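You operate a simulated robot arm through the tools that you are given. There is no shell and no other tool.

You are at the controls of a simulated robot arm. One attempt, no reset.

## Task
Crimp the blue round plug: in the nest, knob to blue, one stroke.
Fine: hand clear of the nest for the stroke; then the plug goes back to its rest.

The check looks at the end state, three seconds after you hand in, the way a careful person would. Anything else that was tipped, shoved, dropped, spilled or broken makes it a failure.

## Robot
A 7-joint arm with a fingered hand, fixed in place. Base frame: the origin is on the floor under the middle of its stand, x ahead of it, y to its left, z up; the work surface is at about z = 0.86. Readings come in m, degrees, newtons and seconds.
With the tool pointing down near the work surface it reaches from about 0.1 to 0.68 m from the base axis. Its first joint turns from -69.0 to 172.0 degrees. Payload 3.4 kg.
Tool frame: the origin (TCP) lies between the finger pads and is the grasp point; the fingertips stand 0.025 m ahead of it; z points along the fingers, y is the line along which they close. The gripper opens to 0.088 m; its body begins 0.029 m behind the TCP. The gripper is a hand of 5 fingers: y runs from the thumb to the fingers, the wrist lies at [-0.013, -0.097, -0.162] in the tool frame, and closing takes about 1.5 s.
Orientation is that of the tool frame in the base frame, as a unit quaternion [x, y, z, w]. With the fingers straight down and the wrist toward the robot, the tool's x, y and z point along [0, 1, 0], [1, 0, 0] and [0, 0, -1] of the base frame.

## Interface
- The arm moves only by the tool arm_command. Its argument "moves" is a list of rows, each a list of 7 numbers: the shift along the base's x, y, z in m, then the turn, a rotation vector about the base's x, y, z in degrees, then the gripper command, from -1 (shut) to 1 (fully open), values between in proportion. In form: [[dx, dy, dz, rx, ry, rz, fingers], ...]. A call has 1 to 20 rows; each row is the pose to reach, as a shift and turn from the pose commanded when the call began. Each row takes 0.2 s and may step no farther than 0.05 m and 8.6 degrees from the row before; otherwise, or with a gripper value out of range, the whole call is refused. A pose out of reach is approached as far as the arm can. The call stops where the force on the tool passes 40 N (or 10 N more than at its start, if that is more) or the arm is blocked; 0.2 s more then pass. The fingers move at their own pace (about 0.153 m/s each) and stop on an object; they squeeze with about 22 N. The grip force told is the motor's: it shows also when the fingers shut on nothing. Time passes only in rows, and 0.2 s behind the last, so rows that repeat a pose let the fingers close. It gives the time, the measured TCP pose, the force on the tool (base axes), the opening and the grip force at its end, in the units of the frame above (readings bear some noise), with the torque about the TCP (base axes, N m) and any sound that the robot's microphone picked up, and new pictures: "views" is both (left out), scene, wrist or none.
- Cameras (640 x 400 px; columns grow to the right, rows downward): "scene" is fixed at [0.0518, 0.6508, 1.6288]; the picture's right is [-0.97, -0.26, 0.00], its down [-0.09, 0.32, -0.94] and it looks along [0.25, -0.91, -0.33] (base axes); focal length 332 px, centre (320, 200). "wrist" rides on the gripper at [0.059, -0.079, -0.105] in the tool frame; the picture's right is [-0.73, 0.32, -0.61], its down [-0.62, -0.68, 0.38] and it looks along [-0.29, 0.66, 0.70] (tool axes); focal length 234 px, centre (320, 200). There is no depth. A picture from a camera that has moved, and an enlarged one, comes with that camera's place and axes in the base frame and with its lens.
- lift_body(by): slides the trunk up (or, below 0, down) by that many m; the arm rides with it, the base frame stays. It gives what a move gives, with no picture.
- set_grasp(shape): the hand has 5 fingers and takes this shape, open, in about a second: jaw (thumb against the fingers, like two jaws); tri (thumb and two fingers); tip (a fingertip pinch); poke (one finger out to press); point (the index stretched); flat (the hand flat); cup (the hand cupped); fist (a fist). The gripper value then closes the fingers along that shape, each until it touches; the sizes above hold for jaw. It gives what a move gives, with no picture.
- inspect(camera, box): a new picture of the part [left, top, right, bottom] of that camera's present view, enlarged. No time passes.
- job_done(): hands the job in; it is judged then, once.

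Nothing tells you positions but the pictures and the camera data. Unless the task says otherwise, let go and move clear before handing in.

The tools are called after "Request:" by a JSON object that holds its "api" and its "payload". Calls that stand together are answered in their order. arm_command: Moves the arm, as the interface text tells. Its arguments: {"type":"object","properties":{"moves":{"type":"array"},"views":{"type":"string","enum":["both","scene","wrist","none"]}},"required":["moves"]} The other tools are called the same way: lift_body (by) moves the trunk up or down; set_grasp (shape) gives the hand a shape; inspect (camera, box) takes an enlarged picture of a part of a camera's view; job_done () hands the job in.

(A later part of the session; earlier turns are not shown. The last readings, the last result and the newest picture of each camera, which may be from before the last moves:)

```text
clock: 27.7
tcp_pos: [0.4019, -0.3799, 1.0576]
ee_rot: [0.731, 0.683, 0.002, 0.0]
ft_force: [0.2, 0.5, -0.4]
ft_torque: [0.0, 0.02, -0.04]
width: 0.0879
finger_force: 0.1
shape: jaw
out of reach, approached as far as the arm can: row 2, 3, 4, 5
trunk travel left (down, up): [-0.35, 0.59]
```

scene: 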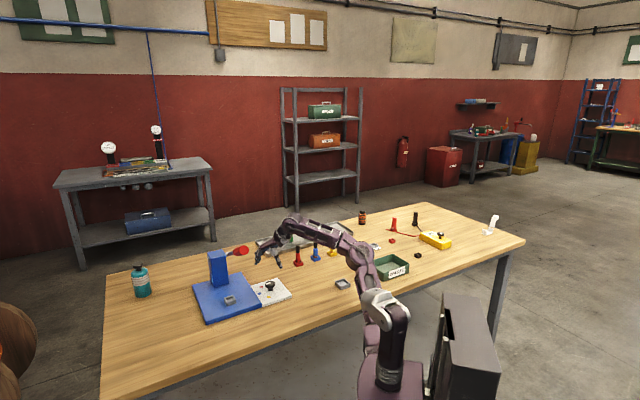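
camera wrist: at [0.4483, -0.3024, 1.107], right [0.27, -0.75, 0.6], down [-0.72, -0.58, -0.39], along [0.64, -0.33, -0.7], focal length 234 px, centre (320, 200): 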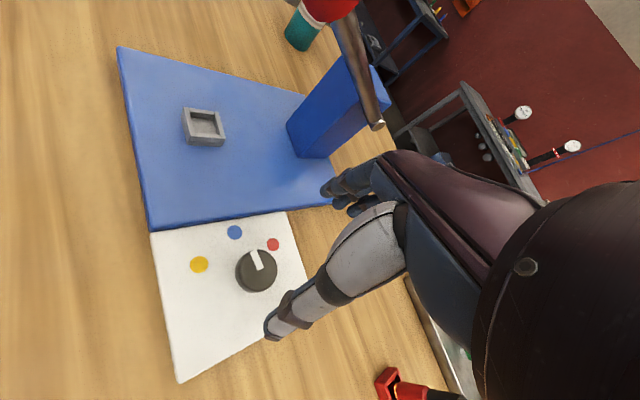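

The straight-down pose limits how close in the arm can go. I'll start the turn of the hand in portions and watch the reach flags.

Request:
{"api": "arm_command", "payload": {"moves": [[0, 0, 0, 2.24, -4.68, -6.46, 1], [0, 0, 0, 4.49, -9.36, -12.93, 1], [0, 0, 0, 6.73, -14.04, -19.39, 1], [0, 0, 0, 8.98, -18.73, -25.85, 1], [0, 0, 0, 11.2, -23.4, -32.3, 1], [0, 0, 0, 11.2, -23.4, -32.3, 1]], "views": "both"}}

```text
clock: 29.1
tcp_pos: [0.4027, -0.38, 1.0589]
ee_rot: [0.871, 0.437, 0.214, 0.067]
ft_force: [0.3, 0.0, 0.7]
ft_torque: [0.01, 0.02, 0.0]
width: 0.0881
finger_force: 0.0
shape: jaw
trunk travel left (down, up): [-0.35, 0.59]
camera wrist: at [0.3297, -0.2936, 1.146], right [-0.41, -0.81, 0.42], down [-0.66, -0.05, -0.75], along [0.63, -0.58, -0.52], focal length 234 px, centre (320, 200)
```

scene: 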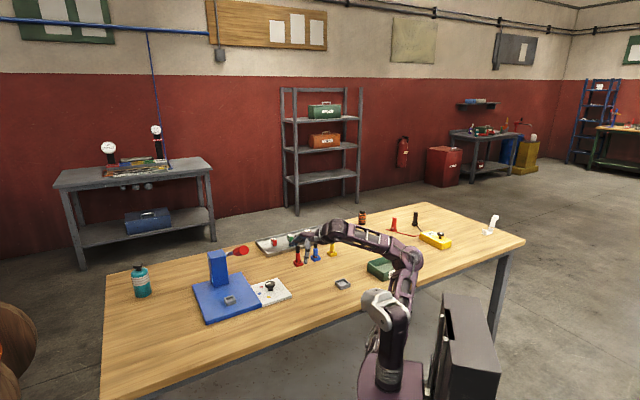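
wrist: 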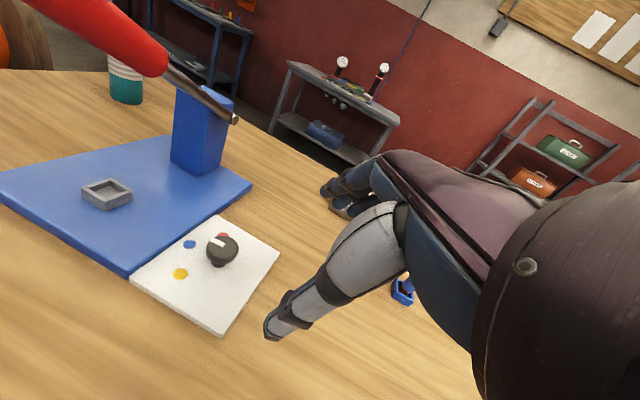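

No flags so far. I'll continue the same turn while drifting toward the staging point in front of the plugs.

Request:
{"api": "arm_command", "payload": {"moves": [[-0.006, -0.012, 0, 2.24, -4.68, -6.46, 1], [-0.012, -0.024, 0, 4.49, -9.36, -12.93, 1], [-0.018, -0.036, 0, 6.73, -14.04, -19.39, 1], [-0.024, -0.048, 0, 8.98, -18.73, -25.85, 1], [-0.03, -0.06, 0, 11.2, -23.4, -32.3, 1], [-0.036, -0.072, 0, 13.45, -28.1, -38.8, 1], [-0.036, -0.072, 0, 13.45, -28.1, -38.8, 1]], "views": "both"}}

```text
clock: 30.7
tcp_pos: [0.3664, -0.4528, 1.059]
ee_rot: [0.891, 0.07, 0.429, 0.135]
ft_force: [0.2, 0.0, -0.3]
ft_torque: [0.01, 0.0, -0.02]
width: 0.0879
finger_force: 0.0
shape: jaw
trunk travel left (down, up): [-0.35, 0.59]
camera wrist: at [0.3189, -0.3446, 1.1401], right [-0.92, -0.37, -0.08], down [-0.1, 0.43, -0.9], along [0.37, -0.82, -0.43], focal length 234 px, centre (320, 200)
```

scene: 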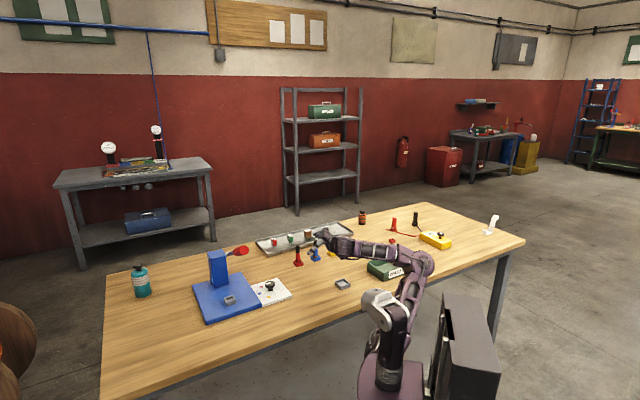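
wrist: 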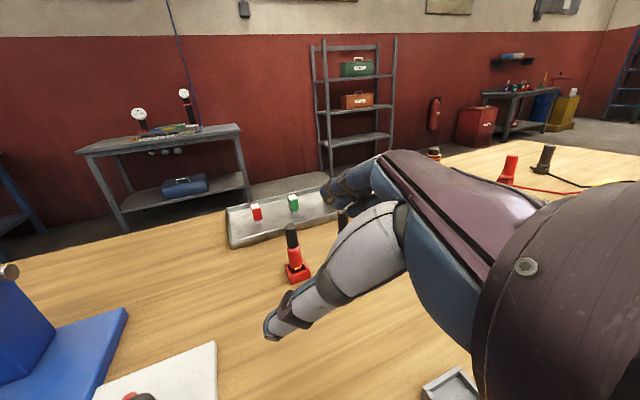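

The view is upright and there are no flags. I'll finish the turn and move to the staging point about 13 cm in front of the blue plug.

Request:
{"api": "arm_command", "payload": {"moves": [[-0.01, -0.025, 0, 2.24, -4.68, -6.46, 1], [-0.02, -0.05, 0, 4.49, -9.36, -12.93, 1], [-0.03, -0.075, 0, 6.73, -14.04, -19.39, 1], [-0.04, -0.1, 0, 8.98, -18.73, -25.85, 1], [-0.051, -0.124, 0, 11.2, -23.4, -32.3, 1], [-0.051, -0.124, 0, 11.2, -23.4, -32.3, 1]], "views": "both"}}

```text
clock: 32.1
tcp_pos: [0.3153, -0.5759, 1.0571]
ee_rot: [0.78, -0.248, 0.548, 0.173]
ft_force: [0.6, 0.6, -0.7]
ft_torque: [-0.02, 0.02, 0.01]
width: 0.0877
finger_force: 0.0
shape: jaw
trunk travel left (down, up): [-0.35, 0.59]
camera wrist: at [0.2953, -0.4658, 1.1471], right [-0.85, 0.21, -0.48], down [0.52, 0.47, -0.72], along [0.08, -0.86, -0.51], focal length 234 px, centre (320, 200)
```

scene: 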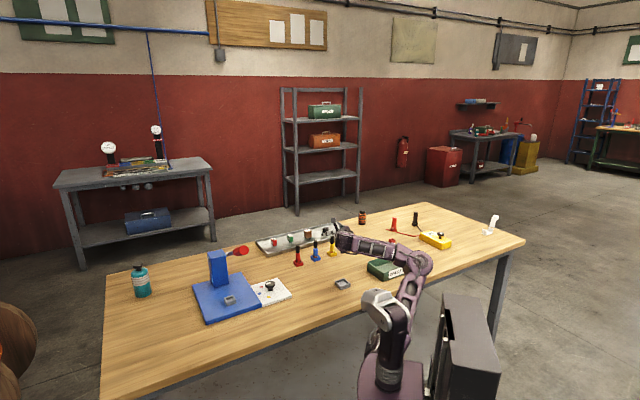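
wrist: 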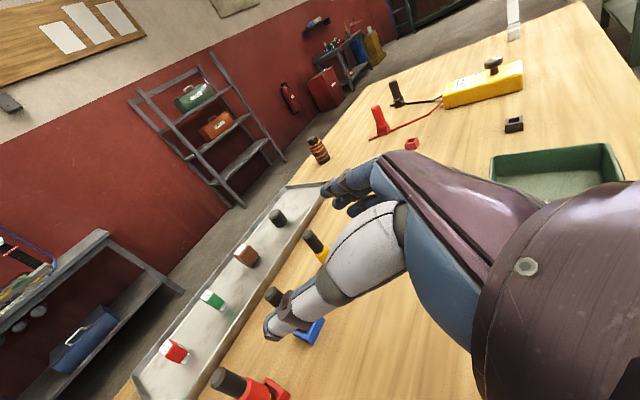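

The hand is now horizontal with thumb and fingers either side of the approach line, and there were no reach flags. I'll zoom to refine the blue plug's position.

Request:
{"api": "inspect", "payload": {"camera": "wrist", "box": [180, 210, 360, 400]}}

Request:
{"api": "inspect", "payload": {"camera": "scene", "box": [270, 210, 370, 290]}}

```text
2.11 times, centred on (270, 305) of wrist
camera zoom: at [0.2953, -0.4658, 1.1471], right [-0.85, 0.21, -0.48], down [0.52, 0.47, -0.72], along [0.08, -0.86, -0.51], focal length 493 px, centre (425, -21)
```

zoom: 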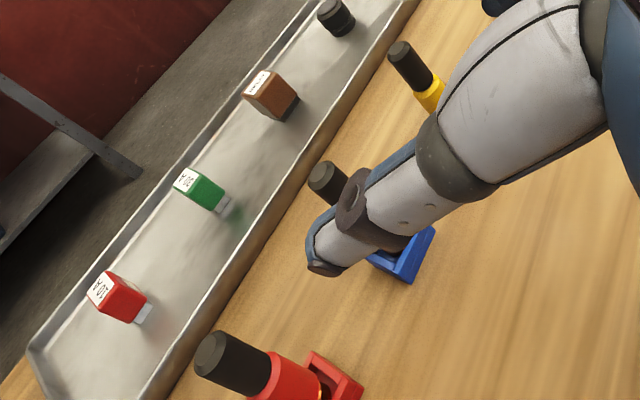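

```text
5.00 times, centred on (320, 250) of scene
camera zoom: at [0.0518, 0.6508, 1.6288], right [-0.97, -0.26, 0.0], down [-0.09, 0.32, -0.94], along [0.25, -0.91, -0.33], focal length 1658 px, centre (320, -50)
```

zoom: 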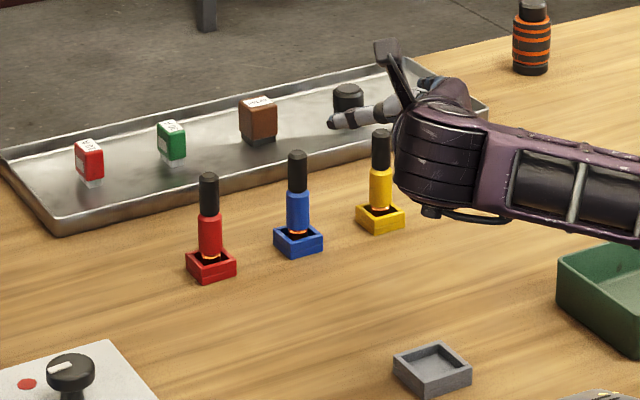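

From three views I put the blue plug's axis at about (0.425, -0.664) with its cap top at z = 0.952. I'll lower to grasp height (z = 0.94) in front of it with a half-open hand, then look before going in.

Request:
{"api": "arm_command", "payload": {"moves": [[0.001, -0.003, -0.03, 0, 0, 0, 0.6], [0.002, -0.006, -0.06, 0, 0, 0, 0.3], [0.003, -0.01, -0.09, 0, 0, 0, 0.3], [0.003, -0.013, -0.117, 0, 0, 0, 0.3], [0.003, -0.013, -0.117, 0, 0, 0, 0.3]], "views": "both"}}

Request:
{"api": "inspect", "payload": {"camera": "scene", "box": [270, 220, 370, 300]}}

Request:
{"api": "inspect", "payload": {"camera": "wrist", "box": [200, 150, 400, 350]}}

```text
clock: 33.3
tcp_pos: [0.3173, -0.5881, 0.9409]
ee_rot: [0.78, -0.247, 0.548, 0.173]
ft_force: [0.1, -0.1, -0.2]
ft_torque: [0.0, 0.0, -0.03]
width: 0.0574
finger_force: 0.1
shape: jaw
trunk travel left (down, up): [-0.35, 0.59]
camera wrist: at [0.2985, -0.4786, 1.0315], right [-0.85, 0.21, -0.48], down [0.51, 0.47, -0.72], along [0.08, -0.86, -0.51], focal length 234 px, centre (320, 200)
```

scene: 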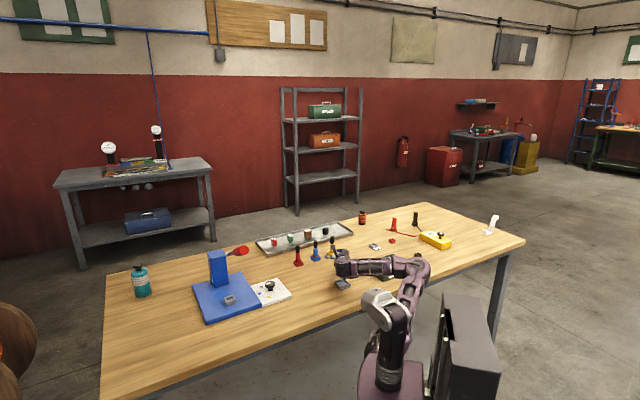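
wrist: 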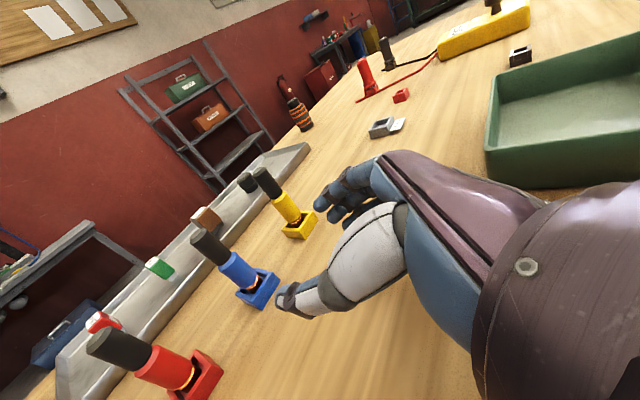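

```text
5.00 times, centred on (320, 260) of scene
camera zoom: at [0.0518, 0.6508, 1.6288], right [-0.97, -0.26, 0.0], down [-0.09, 0.32, -0.94], along [0.25, -0.91, -0.33], focal length 1658 px, centre (320, -100)
```

zoom: 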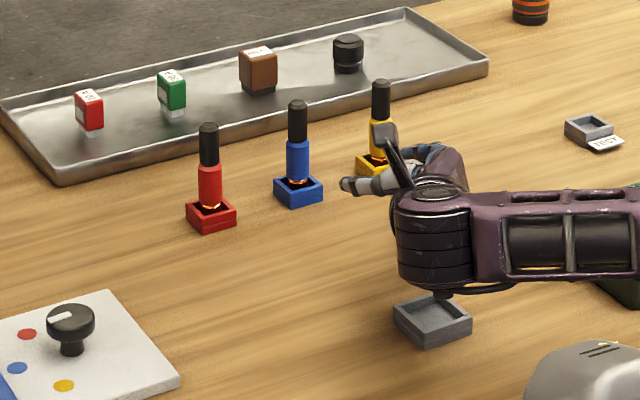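

```text
2.00 times, centred on (300, 250) of wrist
camera zoom: at [0.2985, -0.4786, 1.0315], right [-0.85, 0.21, -0.48], down [0.51, 0.47, -0.72], along [0.08, -0.86, -0.51], focal length 468 px, centre (360, 100)
```

zoom: 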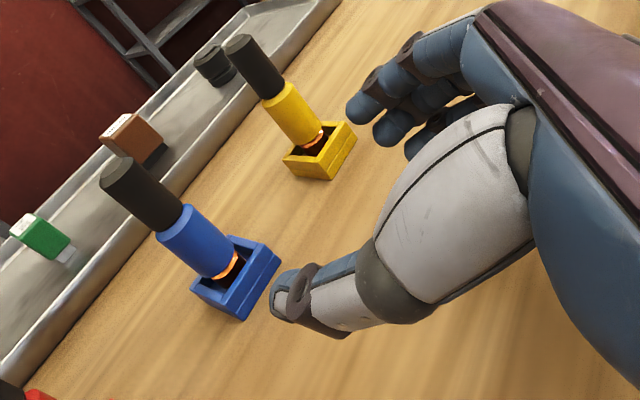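

The plugs are in plain view now, and I refine the blue plug's axis to about (0.427, -0.670). I'll advance most of the way along the approach line and check the lateral alignment.

Request:
{"api": "arm_command", "payload": {"moves": [[0.025, -0.0187, 0, 0, 0, 0, 0.3], [0.05, -0.0373, 0, 0, 0, 0, 0.3], [0.072, -0.0537, 0, 0, 0, 0, 0.3], [0.072, -0.0537, 0, 0, 0, 0, 0.3]], "views": "both"}}

Request:
{"api": "inspect", "payload": {"camera": "scene", "box": [270, 220, 370, 300]}}

Request:
{"api": "inspect", "payload": {"camera": "wrist", "box": [200, 150, 400, 350]}}

```text
clock: 34.3
tcp_pos: [0.3901, -0.6432, 0.9419]
ee_rot: [0.78, -0.247, 0.548, 0.173]
ft_force: [0.7, -0.4, 0.0]
ft_torque: [-0.04, 0.01, 0.01]
width: 0.0576
finger_force: 0.1
shape: jaw
trunk travel left (down, up): [-0.35, 0.59]
camera wrist: at [0.3706, -0.5335, 1.0302], right [-0.85, 0.21, -0.48], down [0.51, 0.47, -0.72], along [0.08, -0.86, -0.51], focal length 234 px, centre (320, 200)
```

scene: 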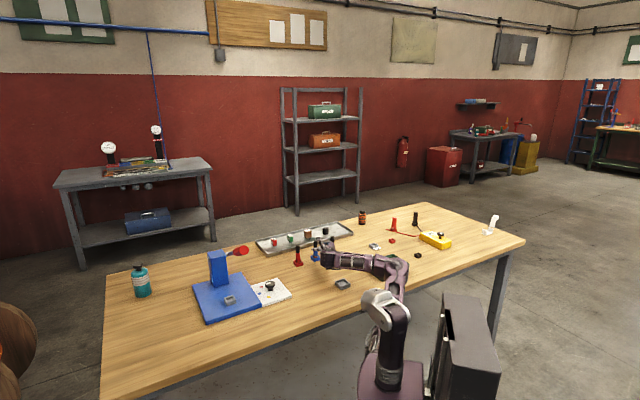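
wrist: 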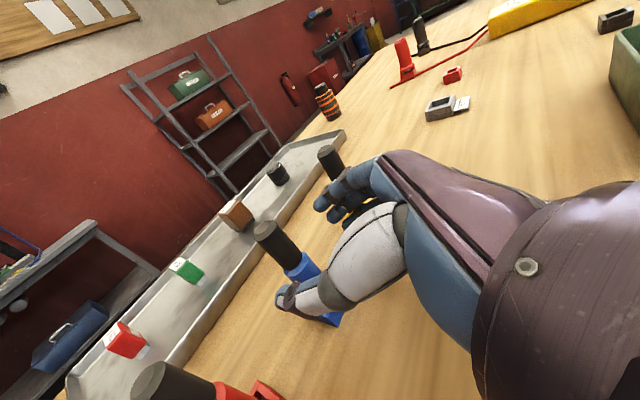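

```text
5.00 times, centred on (320, 260) of scene
camera zoom: at [0.0518, 0.6508, 1.6288], right [-0.97, -0.26, 0.0], down [-0.09, 0.32, -0.94], along [0.25, -0.91, -0.33], focal length 1658 px, centre (320, -100)
```

zoom: 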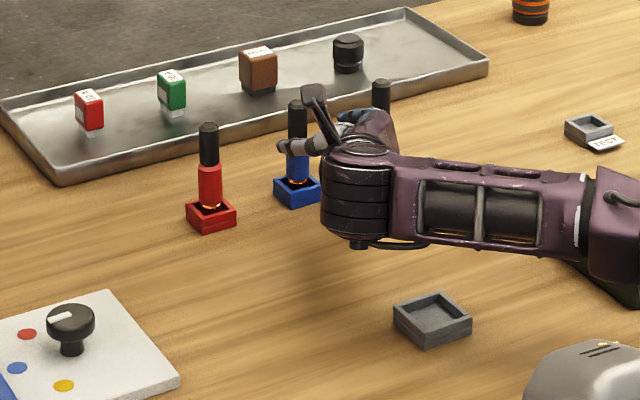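

```text
2.00 times, centred on (300, 250) of wrist
camera zoom: at [0.3706, -0.5335, 1.0302], right [-0.85, 0.21, -0.48], down [0.51, 0.47, -0.72], along [0.08, -0.86, -0.51], focal length 468 px, centre (360, 100)
```

zoom: 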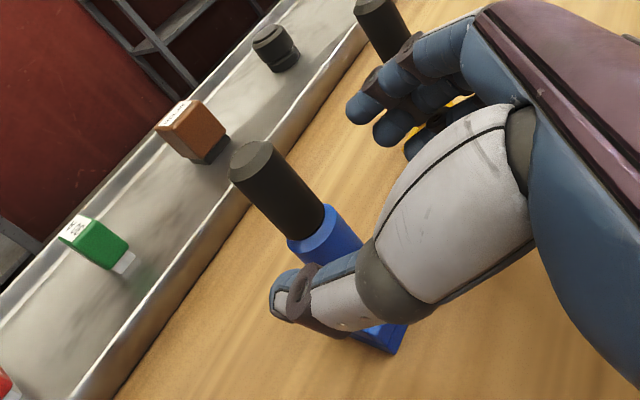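

The plug now reads as (0.4245, -0.666), laterally centred between thumb and fingers to about 1 mm. I'll advance the remaining 4 cm.

Request:
{"api": "arm_command", "payload": {"moves": [[0.0115, -0.0076, -0.001, 0, 0, 0, 0.3], [0.023, -0.0152, -0.002, 0, 0, 0, 0.3], [0.0345, -0.0228, -0.002, 0, 0, 0, 0.3], [0.0345, -0.0228, -0.002, 0, 0, 0, 0.3]], "views": "both"}}

Request:
{"api": "inspect", "payload": {"camera": "scene", "box": [270, 220, 370, 300]}}

Request:
{"api": "inspect", "payload": {"camera": "wrist", "box": [200, 150, 400, 350]}}

```text
clock: 35.3
tcp_pos: [0.4237, -0.6667, 0.9381]
ee_rot: [0.78, -0.246, 0.548, 0.173]
ft_force: [0.7, -0.5, -0.3]
ft_torque: [0.01, -0.02, 0.01]
width: 0.0575
finger_force: 0.1
shape: jaw
trunk travel left (down, up): [-0.35, 0.59]
camera wrist: at [0.4048, -0.5577, 1.0283], right [-0.85, 0.21, -0.48], down [0.51, 0.47, -0.72], along [0.08, -0.86, -0.51], focal length 234 px, centre (320, 200)
```

scene: 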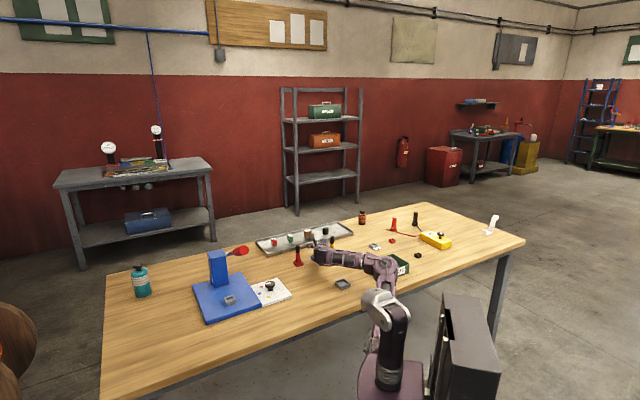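
wrist: 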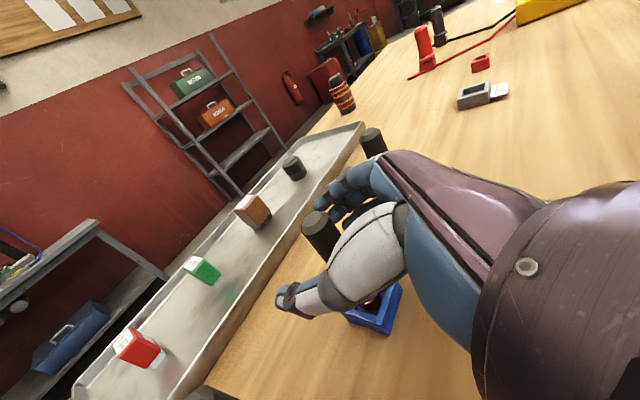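

```text
5.00 times, centred on (320, 260) of scene
camera zoom: at [0.0518, 0.6508, 1.6288], right [-0.97, -0.26, 0.0], down [-0.09, 0.32, -0.94], along [0.25, -0.91, -0.33], focal length 1658 px, centre (320, -100)
```

zoom: 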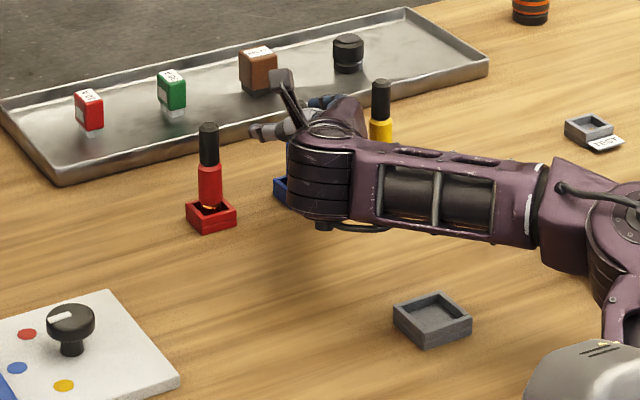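

```text
2.00 times, centred on (300, 250) of wrist
camera zoom: at [0.4048, -0.5577, 1.0283], right [-0.85, 0.21, -0.48], down [0.51, 0.47, -0.72], along [0.08, -0.86, -0.51], focal length 468 px, centre (360, 100)
```

zoom: 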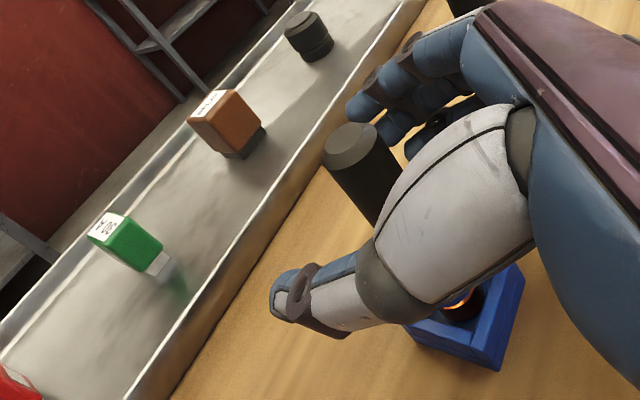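

The plug stands right between thumb and fingers at the TCP. I'll close the hand on it.

Request:
{"api": "arm_command", "payload": {"moves": [[0, 0, 0, 0, 0, 0, 0.1], [0, 0, 0, 0, 0, 0, -0.1], [0, 0, 0, 0, 0, 0, -0.3], [0, 0, 0, 0, 0, 0, -0.5], [0, 0, 0, 0, 0, 0, -0.7], [0, 0, 0, 0, 0, 0, -1], [0, 0, 0, 0, 0, 0, -1], [0, 0, 0, 0, 0, 0, -1]], "views": "both"}}

Request:
{"api": "inspect", "payload": {"camera": "wrist", "box": [200, 150, 400, 350]}}

```text
clock: 37.1
tcp_pos: [0.4246, -0.6672, 0.9385]
ee_rot: [0.78, -0.247, 0.547, 0.174]
ft_force: [0.0, -1.7, -0.2]
ft_torque: [-0.11, 0.07, -0.06]
width: 0.008
finger_force: 22.7
shape: jaw
trunk travel left (down, up): [-0.35, 0.59]
camera wrist: at [0.4048, -0.558, 1.028], right [-0.85, 0.21, -0.48], down [0.51, 0.47, -0.72], along [0.08, -0.86, -0.51], focal length 234 px, centre (320, 200)
```

scene: 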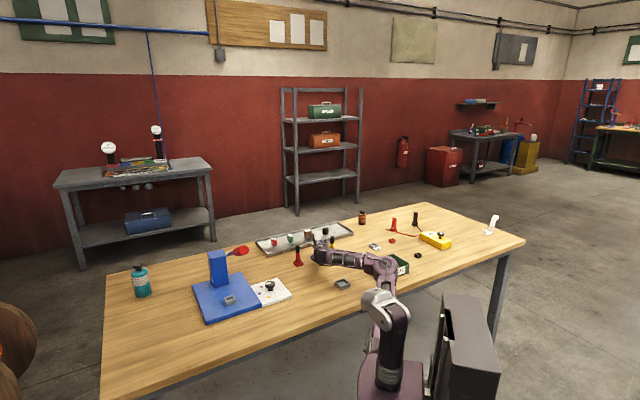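
wrist: 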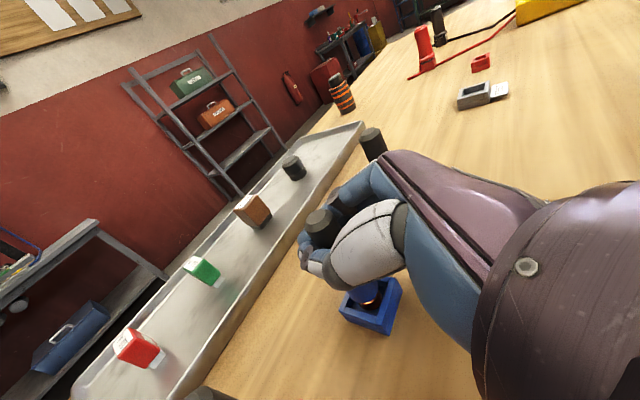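

```text
2.00 times, centred on (300, 250) of wrist
camera zoom: at [0.4048, -0.558, 1.028], right [-0.85, 0.21, -0.48], down [0.51, 0.47, -0.72], along [0.08, -0.86, -0.51], focal length 468 px, centre (360, 100)
```

zoom: 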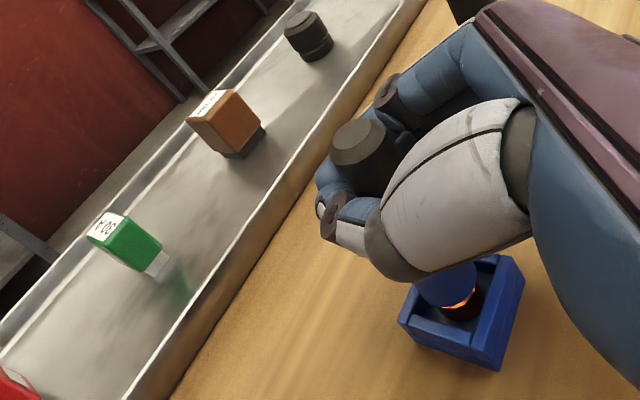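

The fingers are wrapped around the cap with the plug still upright. I'll lift it straight up out of its holder in small steps.

Request:
{"api": "arm_command", "payload": {"moves": [[0, 0, 0.01, 0, 0, 0, -1], [0, 0, 0.02, 0, 0, 0, -1], [0, 0, 0.035, 0, 0, 0, -1], [0, 0, 0.05, 0, 0, 0, -1], [0, 0, 0.07, 0, 0, 0, -1], [0, 0, 0.07, 0, 0, 0, -1]], "views": "both"}}

Request:
{"api": "inspect", "payload": {"camera": "wrist", "box": [200, 150, 400, 350]}}

Request:
{"api": "inspect", "payload": {"camera": "scene", "box": [270, 210, 370, 290]}}

```text
clock: 38.5
tcp_pos: [0.4246, -0.6647, 1.0094]
ee_rot: [0.78, -0.247, 0.548, 0.173]
ft_force: [-0.3, 0.8, -0.2]
ft_torque: [0.02, -0.03, 0.0]
width: 0.0078
finger_force: 22.0
shape: jaw
trunk travel left (down, up): [-0.35, 0.59]
camera wrist: at [0.4056, -0.5562, 1.0991], right [-0.85, 0.21, -0.48], down [0.51, 0.47, -0.72], along [0.08, -0.86, -0.51], focal length 234 px, centre (320, 200)
```

scene: 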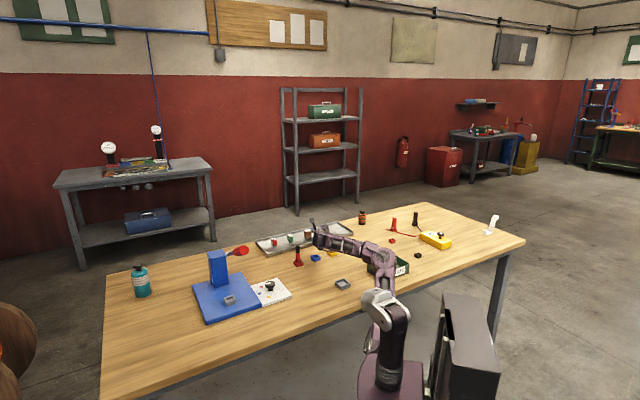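
wrist: 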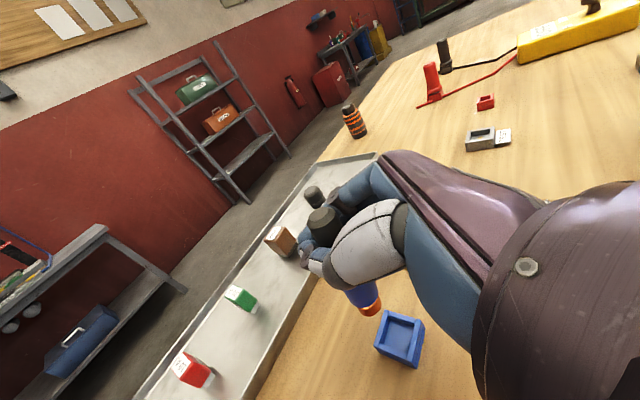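

```text
2.00 times, centred on (300, 250) of wrist
camera zoom: at [0.4056, -0.5562, 1.0991], right [-0.85, 0.21, -0.48], down [0.51, 0.47, -0.72], along [0.08, -0.86, -0.51], focal length 468 px, centre (360, 100)
```

zoom: 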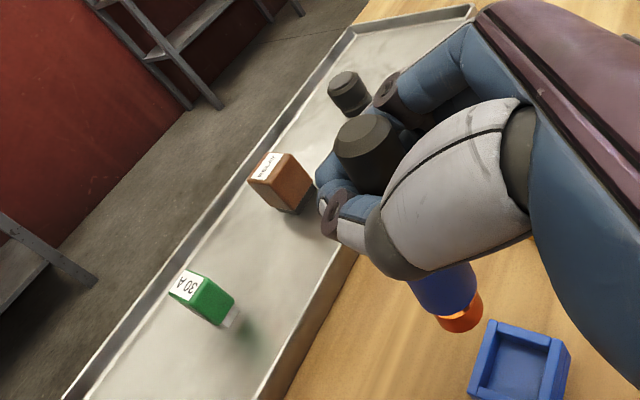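

```text
5.00 times, centred on (320, 250) of scene
camera zoom: at [0.0518, 0.6508, 1.6288], right [-0.97, -0.26, 0.0], down [-0.09, 0.32, -0.94], along [0.25, -0.91, -0.33], focal length 1658 px, centre (320, -50)
```

zoom: 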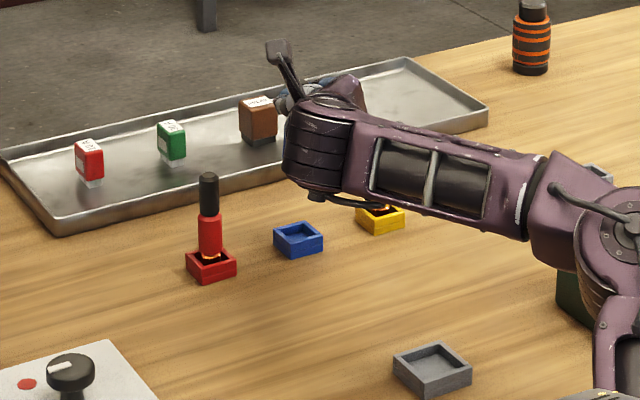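

The plug is held and upright, with its empty holder below. I'll carry it back toward the robot, clear of the red plug, before crossing to the press.

Request:
{"api": "arm_command", "payload": {"moves": [[-0.022, 0.022, 0.005, 0, 0, 0, -1], [-0.05, 0.05, 0.01, 0, 0, 0, -1], [-0.08, 0.08, 0.01, 0, 0, 0, -1], [-0.107, 0.106, 0.01, 0, 0, 0, -1], [-0.107, 0.106, 0.01, 0, 0, 0, -1]], "views": "none"}}

Request:
{"api": "arm_command", "payload": {"moves": [[0.01, 0.04, 0, 0, 0, 4, -1], [0.02, 0.08, 0, 0, 0, 8, -1], [0.035, 0.12, 0, 0, 0, 12, -1], [0.05, 0.16, 0, 0, 0, 16, -1], [0.065, 0.2, 0, 0, 0, 20, -1], [0.08, 0.235, 0, 0, 0, 25, -1], [0.08, 0.235, 0, 0, 0, 25, -1]], "views": "both"}}

```text
clock: 39.7
tcp_pos: [0.3161, -0.5604, 1.0204]
ee_rot: [0.78, -0.246, 0.548, 0.174]
ft_force: [0.7, 1.0, -0.9]
ft_torque: [0.01, 0.04, -0.01]
width: 0.0077
finger_force: 22.2
shape: jaw
trunk travel left (down, up): [-0.35, 0.59]
```

```text
clock: 41.3
tcp_pos: [0.3958, -0.3242, 1.0188]
ee_rot: [0.815, -0.072, 0.572, 0.051]
ft_force: [-0.7, -0.2, -0.1]
ft_torque: [-0.01, 0.02, 0.0]
width: 0.0077
finger_force: 22.3
shape: jaw
trunk travel left (down, up): [-0.35, 0.59]
camera wrist: at [0.3324, -0.2327, 1.1079], right [-0.86, -0.18, -0.48], down [0.27, 0.64, -0.72], along [0.43, -0.74, -0.51], focal length 234 px, centre (320, 200)
```

scene: 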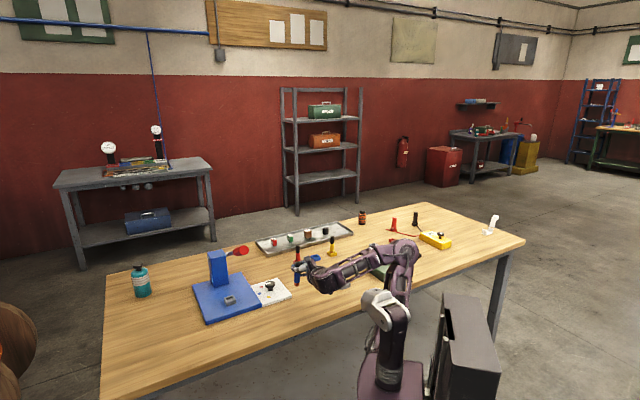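
wrist: 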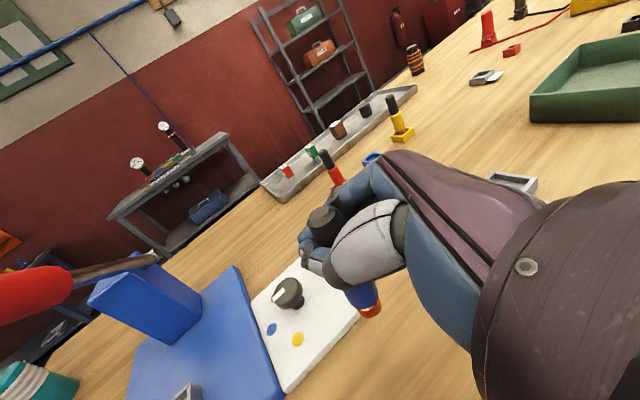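

The plug is still secure and the way is clear. I'll move in front of the press, below the lever's height, and take a close look at the nest.

Request:
{"api": "arm_command", "payload": {"moves": [[0.027, 0.035, -0.005, 0, 0, 0, -1], [0.054, 0.07, -0.01, 0, 0, 0, -1], [0.081, 0.106, -0.015, 0, 0, 0, -1], [0.108, 0.141, -0.02, 0, 0, 0, -1], [0.134, 0.176, -0.024, 0, 0, 0, -1], [0.134, 0.176, -0.024, 0, 0, 0, -1]], "views": "both"}}

Request:
{"api": "inspect", "payload": {"camera": "wrist", "box": [150, 150, 420, 400]}}

Request:
{"api": "inspect", "payload": {"camera": "scene", "box": [180, 220, 320, 320]}}

```text
clock: 42.7
tcp_pos: [0.5203, -0.3038, 1.001]
ee_rot: [0.815, -0.071, 0.573, 0.048]
ft_force: [-0.7, -0.1, -0.6]
ft_torque: [0.02, -0.01, 0.02]
width: 0.0078
finger_force: 22.1
shape: jaw
out of reach, approached as far as the arm can: row 1, 2, 3, 4, 5, 6
trunk travel left (down, up): [-0.35, 0.59]
camera wrist: at [0.4553, -0.2128, 1.0901], right [-0.86, -0.18, -0.48], down [0.26, 0.65, -0.71], along [0.44, -0.74, -0.51], focal length 234 px, centre (320, 200)
```

scene: 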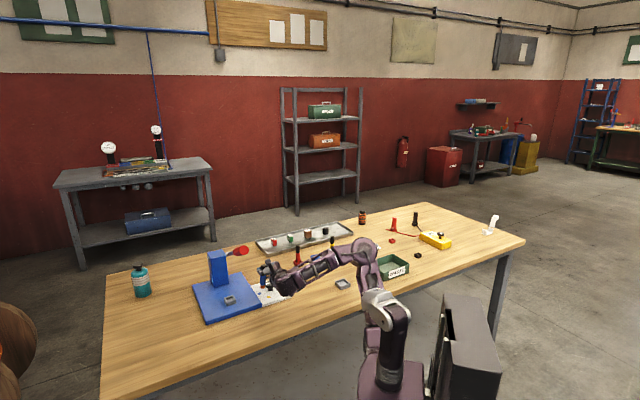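
wrist: 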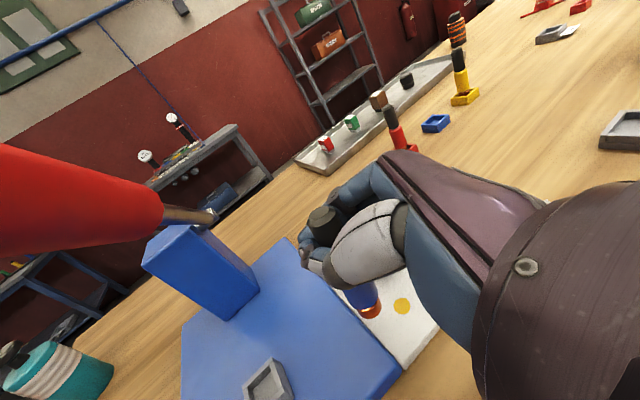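

```text
1.60 times, centred on (285, 275) of wrist
camera zoom: at [0.4553, -0.2128, 1.0901], right [-0.86, -0.18, -0.48], down [0.26, 0.65, -0.71], along [0.44, -0.74, -0.51], focal length 375 px, centre (376, 80)
```

zoom: 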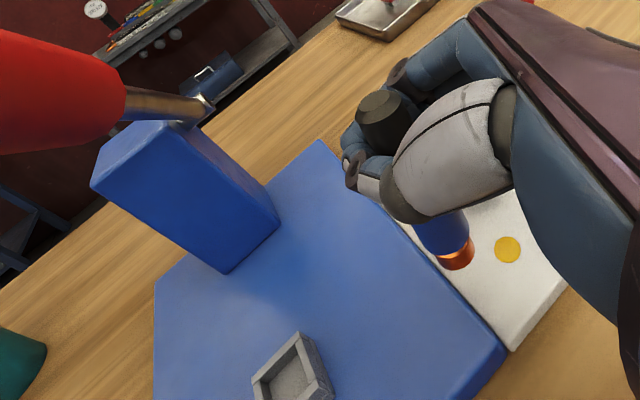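

```text
4.00 times, centred on (250, 270) of scene
camera zoom: at [0.0518, 0.6508, 1.6288], right [-0.97, -0.26, 0.0], down [-0.09, 0.32, -0.94], along [0.25, -0.91, -0.33], focal length 1326 px, centre (600, -80)
```

zoom: 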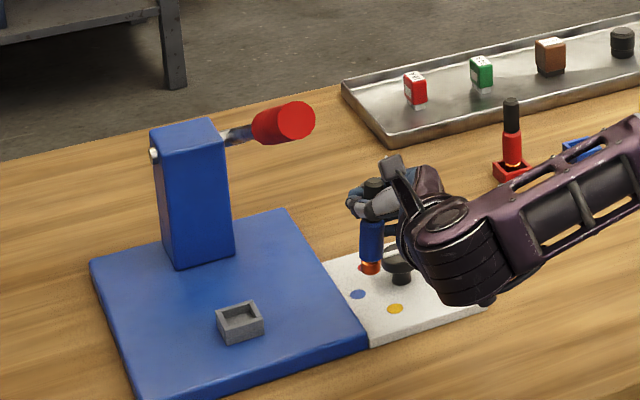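

The move drifted at a wrist limit, but the plug is safe and there's no contact; it hangs a few cm from the knob with its bottom above it. The hand needs more yaw for this side, so I'll turn it about the plug's vertical axis.

Request:
{"api": "arm_command", "payload": {"moves": [[-0.006, 0.006, 0.003, 0, 0, 5, -1], [-0.012, 0.012, 0.006, 0, 0, 10, -1], [-0.018, 0.018, 0.01, 0, 0, 15, -1], [-0.024, 0.024, 0.012, 0, 0, 20, -1], [-0.024, 0.024, 0.012, 0, 0, 20, -1]], "views": "both"}}

Request:
{"api": "inspect", "payload": {"camera": "scene", "box": [180, 220, 320, 320]}}

```text
clock: 43.9
tcp_pos: [0.5021, -0.2785, 1.0111]
ee_rot: [0.816, 0.07, 0.572, -0.05]
ft_force: [0.3, -0.1, 0.0]
ft_torque: [-0.02, 0.0, 0.0]
width: 0.0075
finger_force: 21.9
shape: jaw
trunk travel left (down, up): [-0.35, 0.59]
camera wrist: at [0.4121, -0.2149, 1.0999], right [-0.75, -0.46, -0.48], down [0.03, 0.7, -0.72], along [0.66, -0.55, -0.51], focal length 234 px, centre (320, 200)
```

scene: 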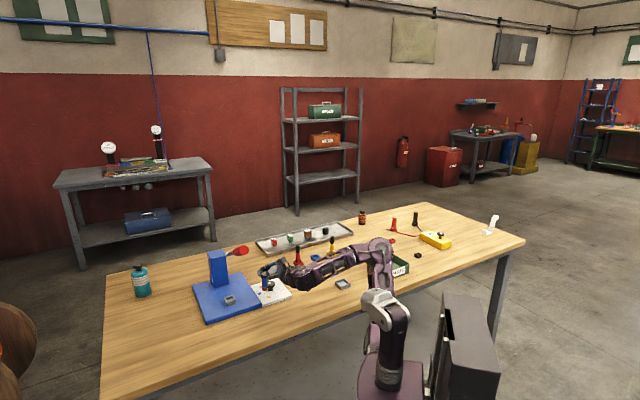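
wrist: 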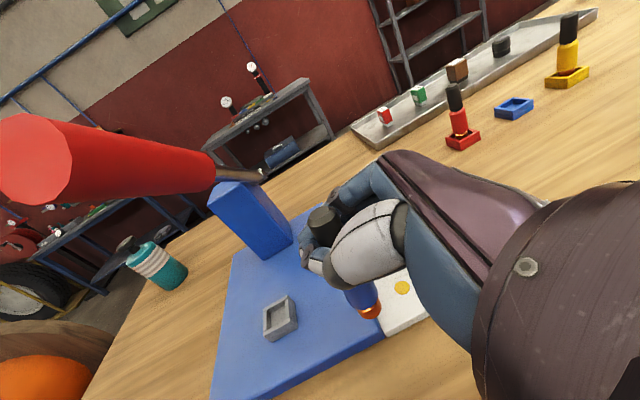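

```text
4.00 times, centred on (250, 270) of scene
camera zoom: at [0.0518, 0.6508, 1.6288], right [-0.97, -0.26, 0.0], down [-0.09, 0.32, -0.94], along [0.25, -0.91, -0.33], focal length 1326 px, centre (600, -80)
```

zoom: 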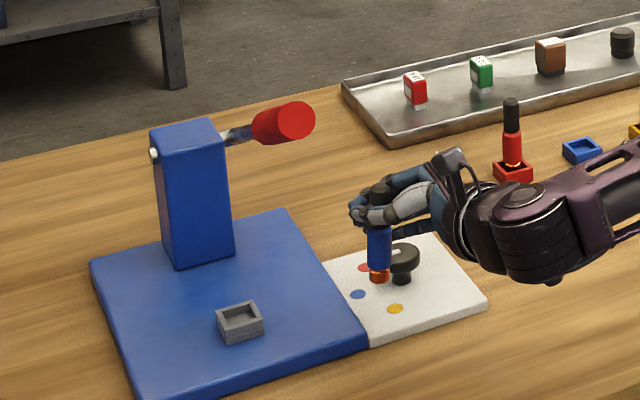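

The yaw worked without flags and the plug hangs vertically. I'll zoom on the nest to get its centre and height accurately.

Request:
{"api": "inspect", "payload": {"camera": "wrist", "box": [240, 270, 400, 370]}}

Request:
{"api": "inspect", "payload": {"camera": "scene", "box": [210, 260, 300, 320]}}

```text
4.00 times, centred on (320, 320) of wrist
camera zoom: at [0.4121, -0.2149, 1.0999], right [-0.75, -0.46, -0.48], down [0.03, 0.7, -0.72], along [0.66, -0.55, -0.51], focal length 937 px, centre (320, -280)
```

zoom: 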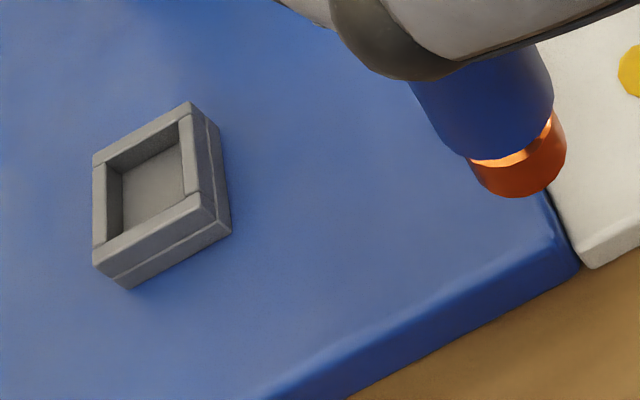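

```text
6.67 times, centred on (255, 290) of scene
camera zoom: at [0.0518, 0.6508, 1.6288], right [-0.97, -0.26, 0.0], down [-0.09, 0.32, -0.94], along [0.25, -0.91, -0.33], focal length 2211 px, centre (753, -400)
```

zoom: 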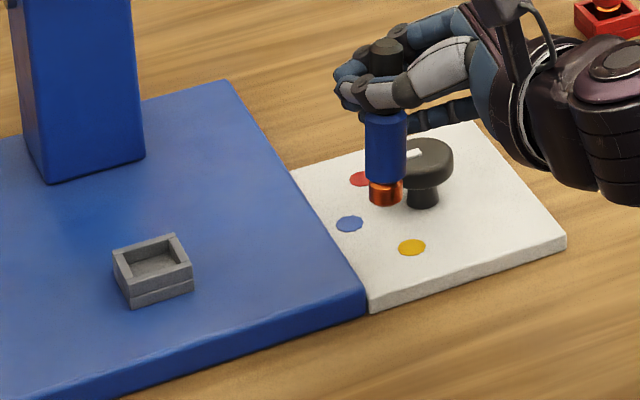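

I locate the nest's top at (0.630, -0.2475, 0.892), square and set at 45°, with only about 2 mm clearance per side. The plug seems to lean roughly 7° (top toward -y), so I'll level it by tilting the hand and re-measure.

Request:
{"api": "arm_command", "payload": {"moves": [[0, 0, 0, -3.7, -0.65, 0, -1], [0, 0, 0, -7.4, -1.3, 0, -1], [0, 0, 0, -7.4, -1.3, 0, -1]], "views": "both"}}

Request:
{"api": "inspect", "payload": {"camera": "scene", "box": [240, 255, 290, 295]}}

Request:
{"api": "inspect", "payload": {"camera": "wrist", "box": [290, 190, 410, 340]}}

```text
clock: 44.7
tcp_pos: [0.504, -0.2788, 1.0104]
ee_rot: [0.81, 0.107, 0.577, 0.004]
ft_force: [0.3, -0.4, -1.5]
ft_torque: [0.03, 0.02, -0.02]
width: 0.0077
finger_force: 22.0
shape: jaw
trunk travel left (down, up): [-0.35, 0.59]
camera wrist: at [0.4108, -0.2036, 1.0893], right [-0.74, -0.52, -0.43], down [0.05, 0.6, -0.8], along [0.67, -0.61, -0.42], focal length 234 px, centre (320, 200)
```

scene: 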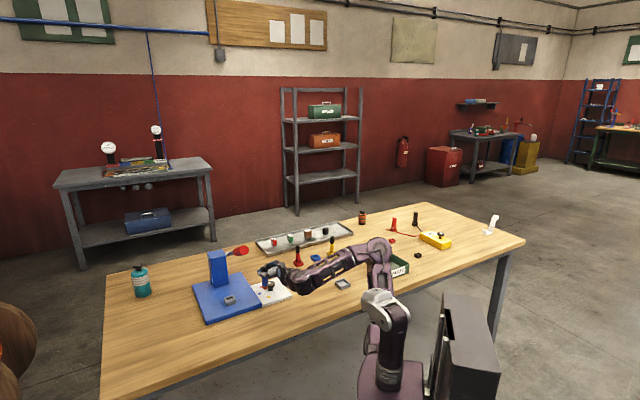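
wrist: 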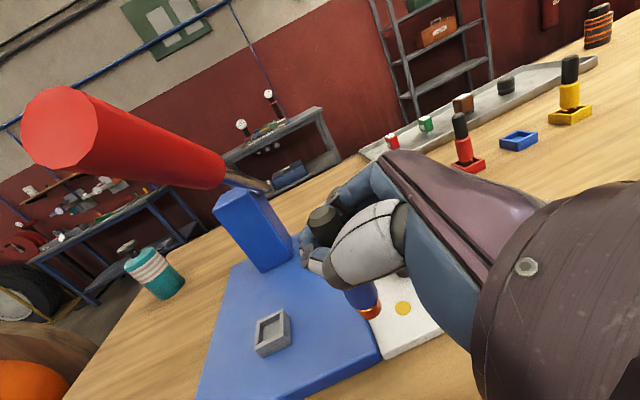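

```text
10.00 times, centred on (265, 275) of scene
camera zoom: at [0.0518, 0.6508, 1.6288], right [-0.97, -0.26, 0.0], down [-0.09, 0.32, -0.94], along [0.25, -0.91, -0.33], focal length 3316 px, centre (870, -550)
```

zoom: 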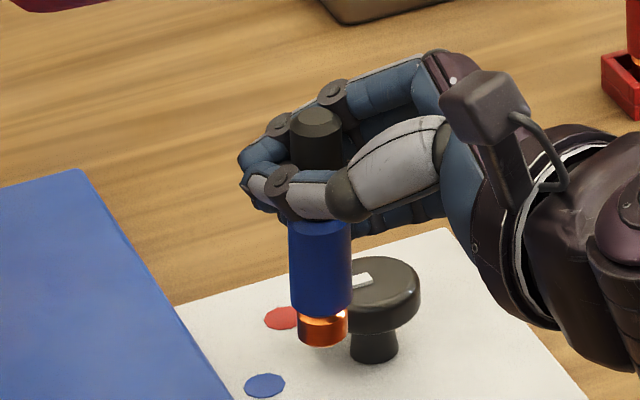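

```text
2.67 times, centred on (350, 265) of wrist
camera zoom: at [0.4108, -0.2036, 1.0893], right [-0.74, -0.52, -0.43], down [0.05, 0.6, -0.8], along [0.67, -0.61, -0.42], focal length 624 px, centre (240, 27)
```

zoom: 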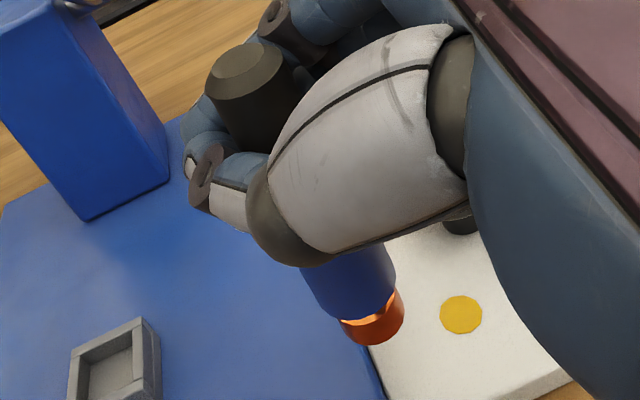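

After the correction the plug leans only about 3°, and its bottom is at about (0.504, -0.280, 0.936), almost under the TCP. I'll trim another 2° and carry it under the lever to hover just above the nest.

Request:
{"api": "arm_command", "payload": {"moves": [[0.02, 0.006, -0.006, -1, -0.17, 0, -1], [0.045, 0.013, -0.014, -2, -0.35, 0, -1], [0.07, 0.02, -0.02, -2, -0.35, 0, -1], [0.095, 0.028, -0.024, -2, -0.35, 0, -1], [0.095, 0.028, -0.024, -2, -0.35, 0, -1]], "views": "both"}}

Request:
{"api": "inspect", "payload": {"camera": "scene", "box": [205, 245, 285, 310]}}

Request:
{"api": "inspect", "payload": {"camera": "wrist", "box": [270, 190, 430, 350]}}

```text
clock: 45.9
tcp_pos: [0.5995, -0.2523, 0.9863]
ee_rot: [0.808, 0.119, 0.577, 0.018]
ft_force: [0.3, 0.4, -0.6]
ft_torque: [0.01, 0.01, 0.01]
width: 0.0077
finger_force: 22.2
shape: jaw
trunk travel left (down, up): [-0.35, 0.59]
camera wrist: at [0.5053, -0.1735, 1.0619], right [-0.74, -0.53, -0.42], down [0.05, 0.57, -0.82], along [0.67, -0.63, -0.39], focal length 234 px, centre (320, 200)
```

scene: 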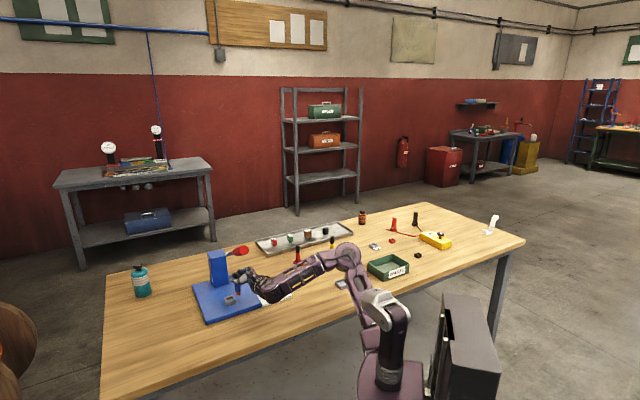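
wrist: 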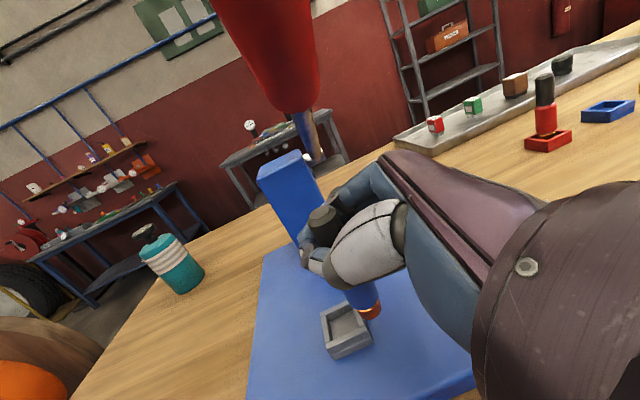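

```text
6.15 times, centred on (245, 278) of scene
camera zoom: at [0.0518, 0.6508, 1.6288], right [-0.97, -0.26, 0.0], down [-0.09, 0.32, -0.94], along [0.25, -0.91, -0.33], focal length 2041 px, centre (782, -277)
```

zoom: 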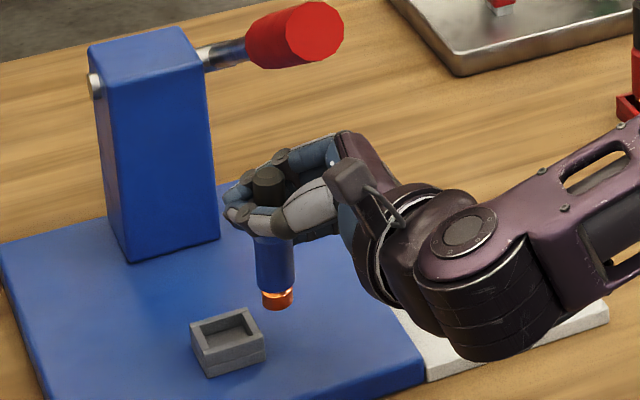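

```text
2.50 times, centred on (350, 270) of wrist
camera zoom: at [0.5053, -0.1735, 1.0619], right [-0.74, -0.53, -0.42], down [0.05, 0.57, -0.82], along [0.67, -0.63, -0.39], focal length 585 px, centre (245, 25)
```

zoom: 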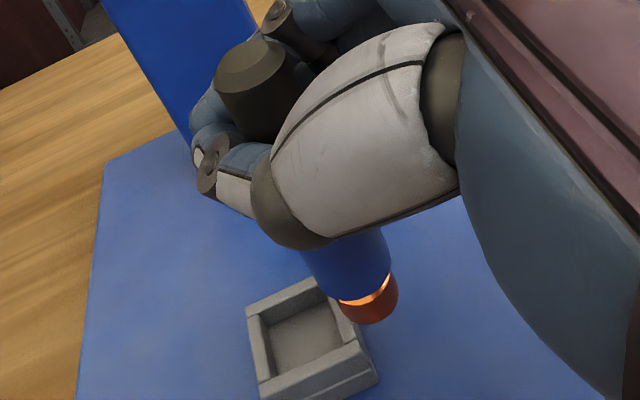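

The plug's bottom is at about (0.6005, -0.2555, 0.912), next to the nest centre at (0.630, -0.248). I'll shift the last 3 cm to sit directly above the nest and verify.

Request:
{"api": "arm_command", "payload": {"moves": [[0.015, 0.004, 0, 0, 0, 0, -1], [0.03, 0.0077, 0, 0, 0, 0, -1], [0.03, 0.0077, 0, 0, 0, 0, -1]], "views": "none"}}

Request:
{"api": "inspect", "payload": {"camera": "scene", "box": [205, 250, 275, 310]}}

Request:
{"api": "inspect", "payload": {"camera": "wrist", "box": [290, 190, 430, 350]}}

```text
clock: 46.7
tcp_pos: [0.6306, -0.2419, 0.9867]
ee_rot: [0.809, 0.118, 0.576, 0.018]
ft_force: [1.0, 0.0, -0.4]
ft_torque: [0.0, 0.01, -0.01]
width: 0.0078
finger_force: 22.4
shape: jaw
trunk travel left (down, up): [-0.35, 0.59]
```

```text
6.67 times, centred on (240, 280) of scene
camera zoom: at [0.0518, 0.6508, 1.6288], right [-0.97, -0.26, 0.0], down [-0.09, 0.32, -0.94], along [0.25, -0.91, -0.33], focal length 2211 px, centre (853, -333)
```

zoom: 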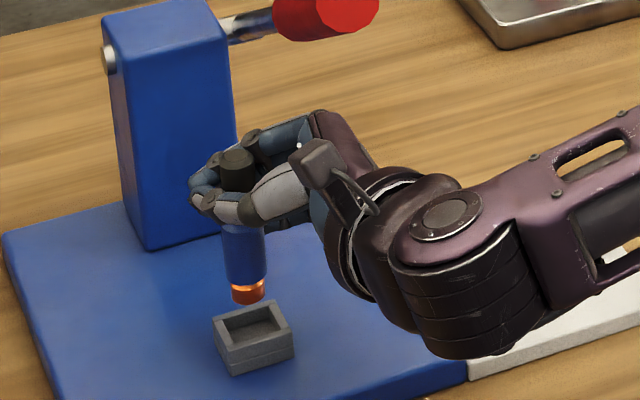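

```text
2.50 times, centred on (360, 270) of wrist
camera zoom: at [0.536, -0.1648, 1.0613], right [-0.74, -0.53, -0.42], down [0.05, 0.57, -0.82], along [0.67, -0.63, -0.39], focal length 585 px, centre (220, 25)
```

zoom: 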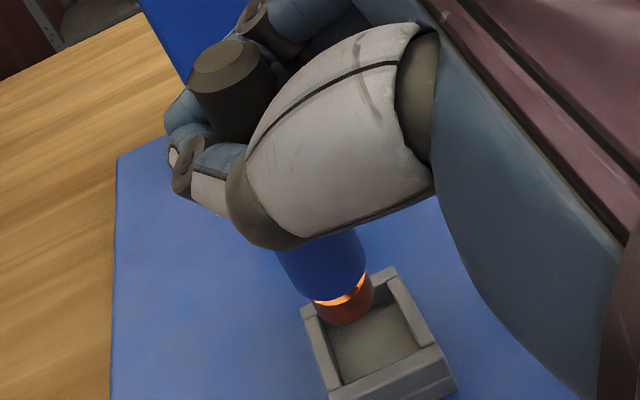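

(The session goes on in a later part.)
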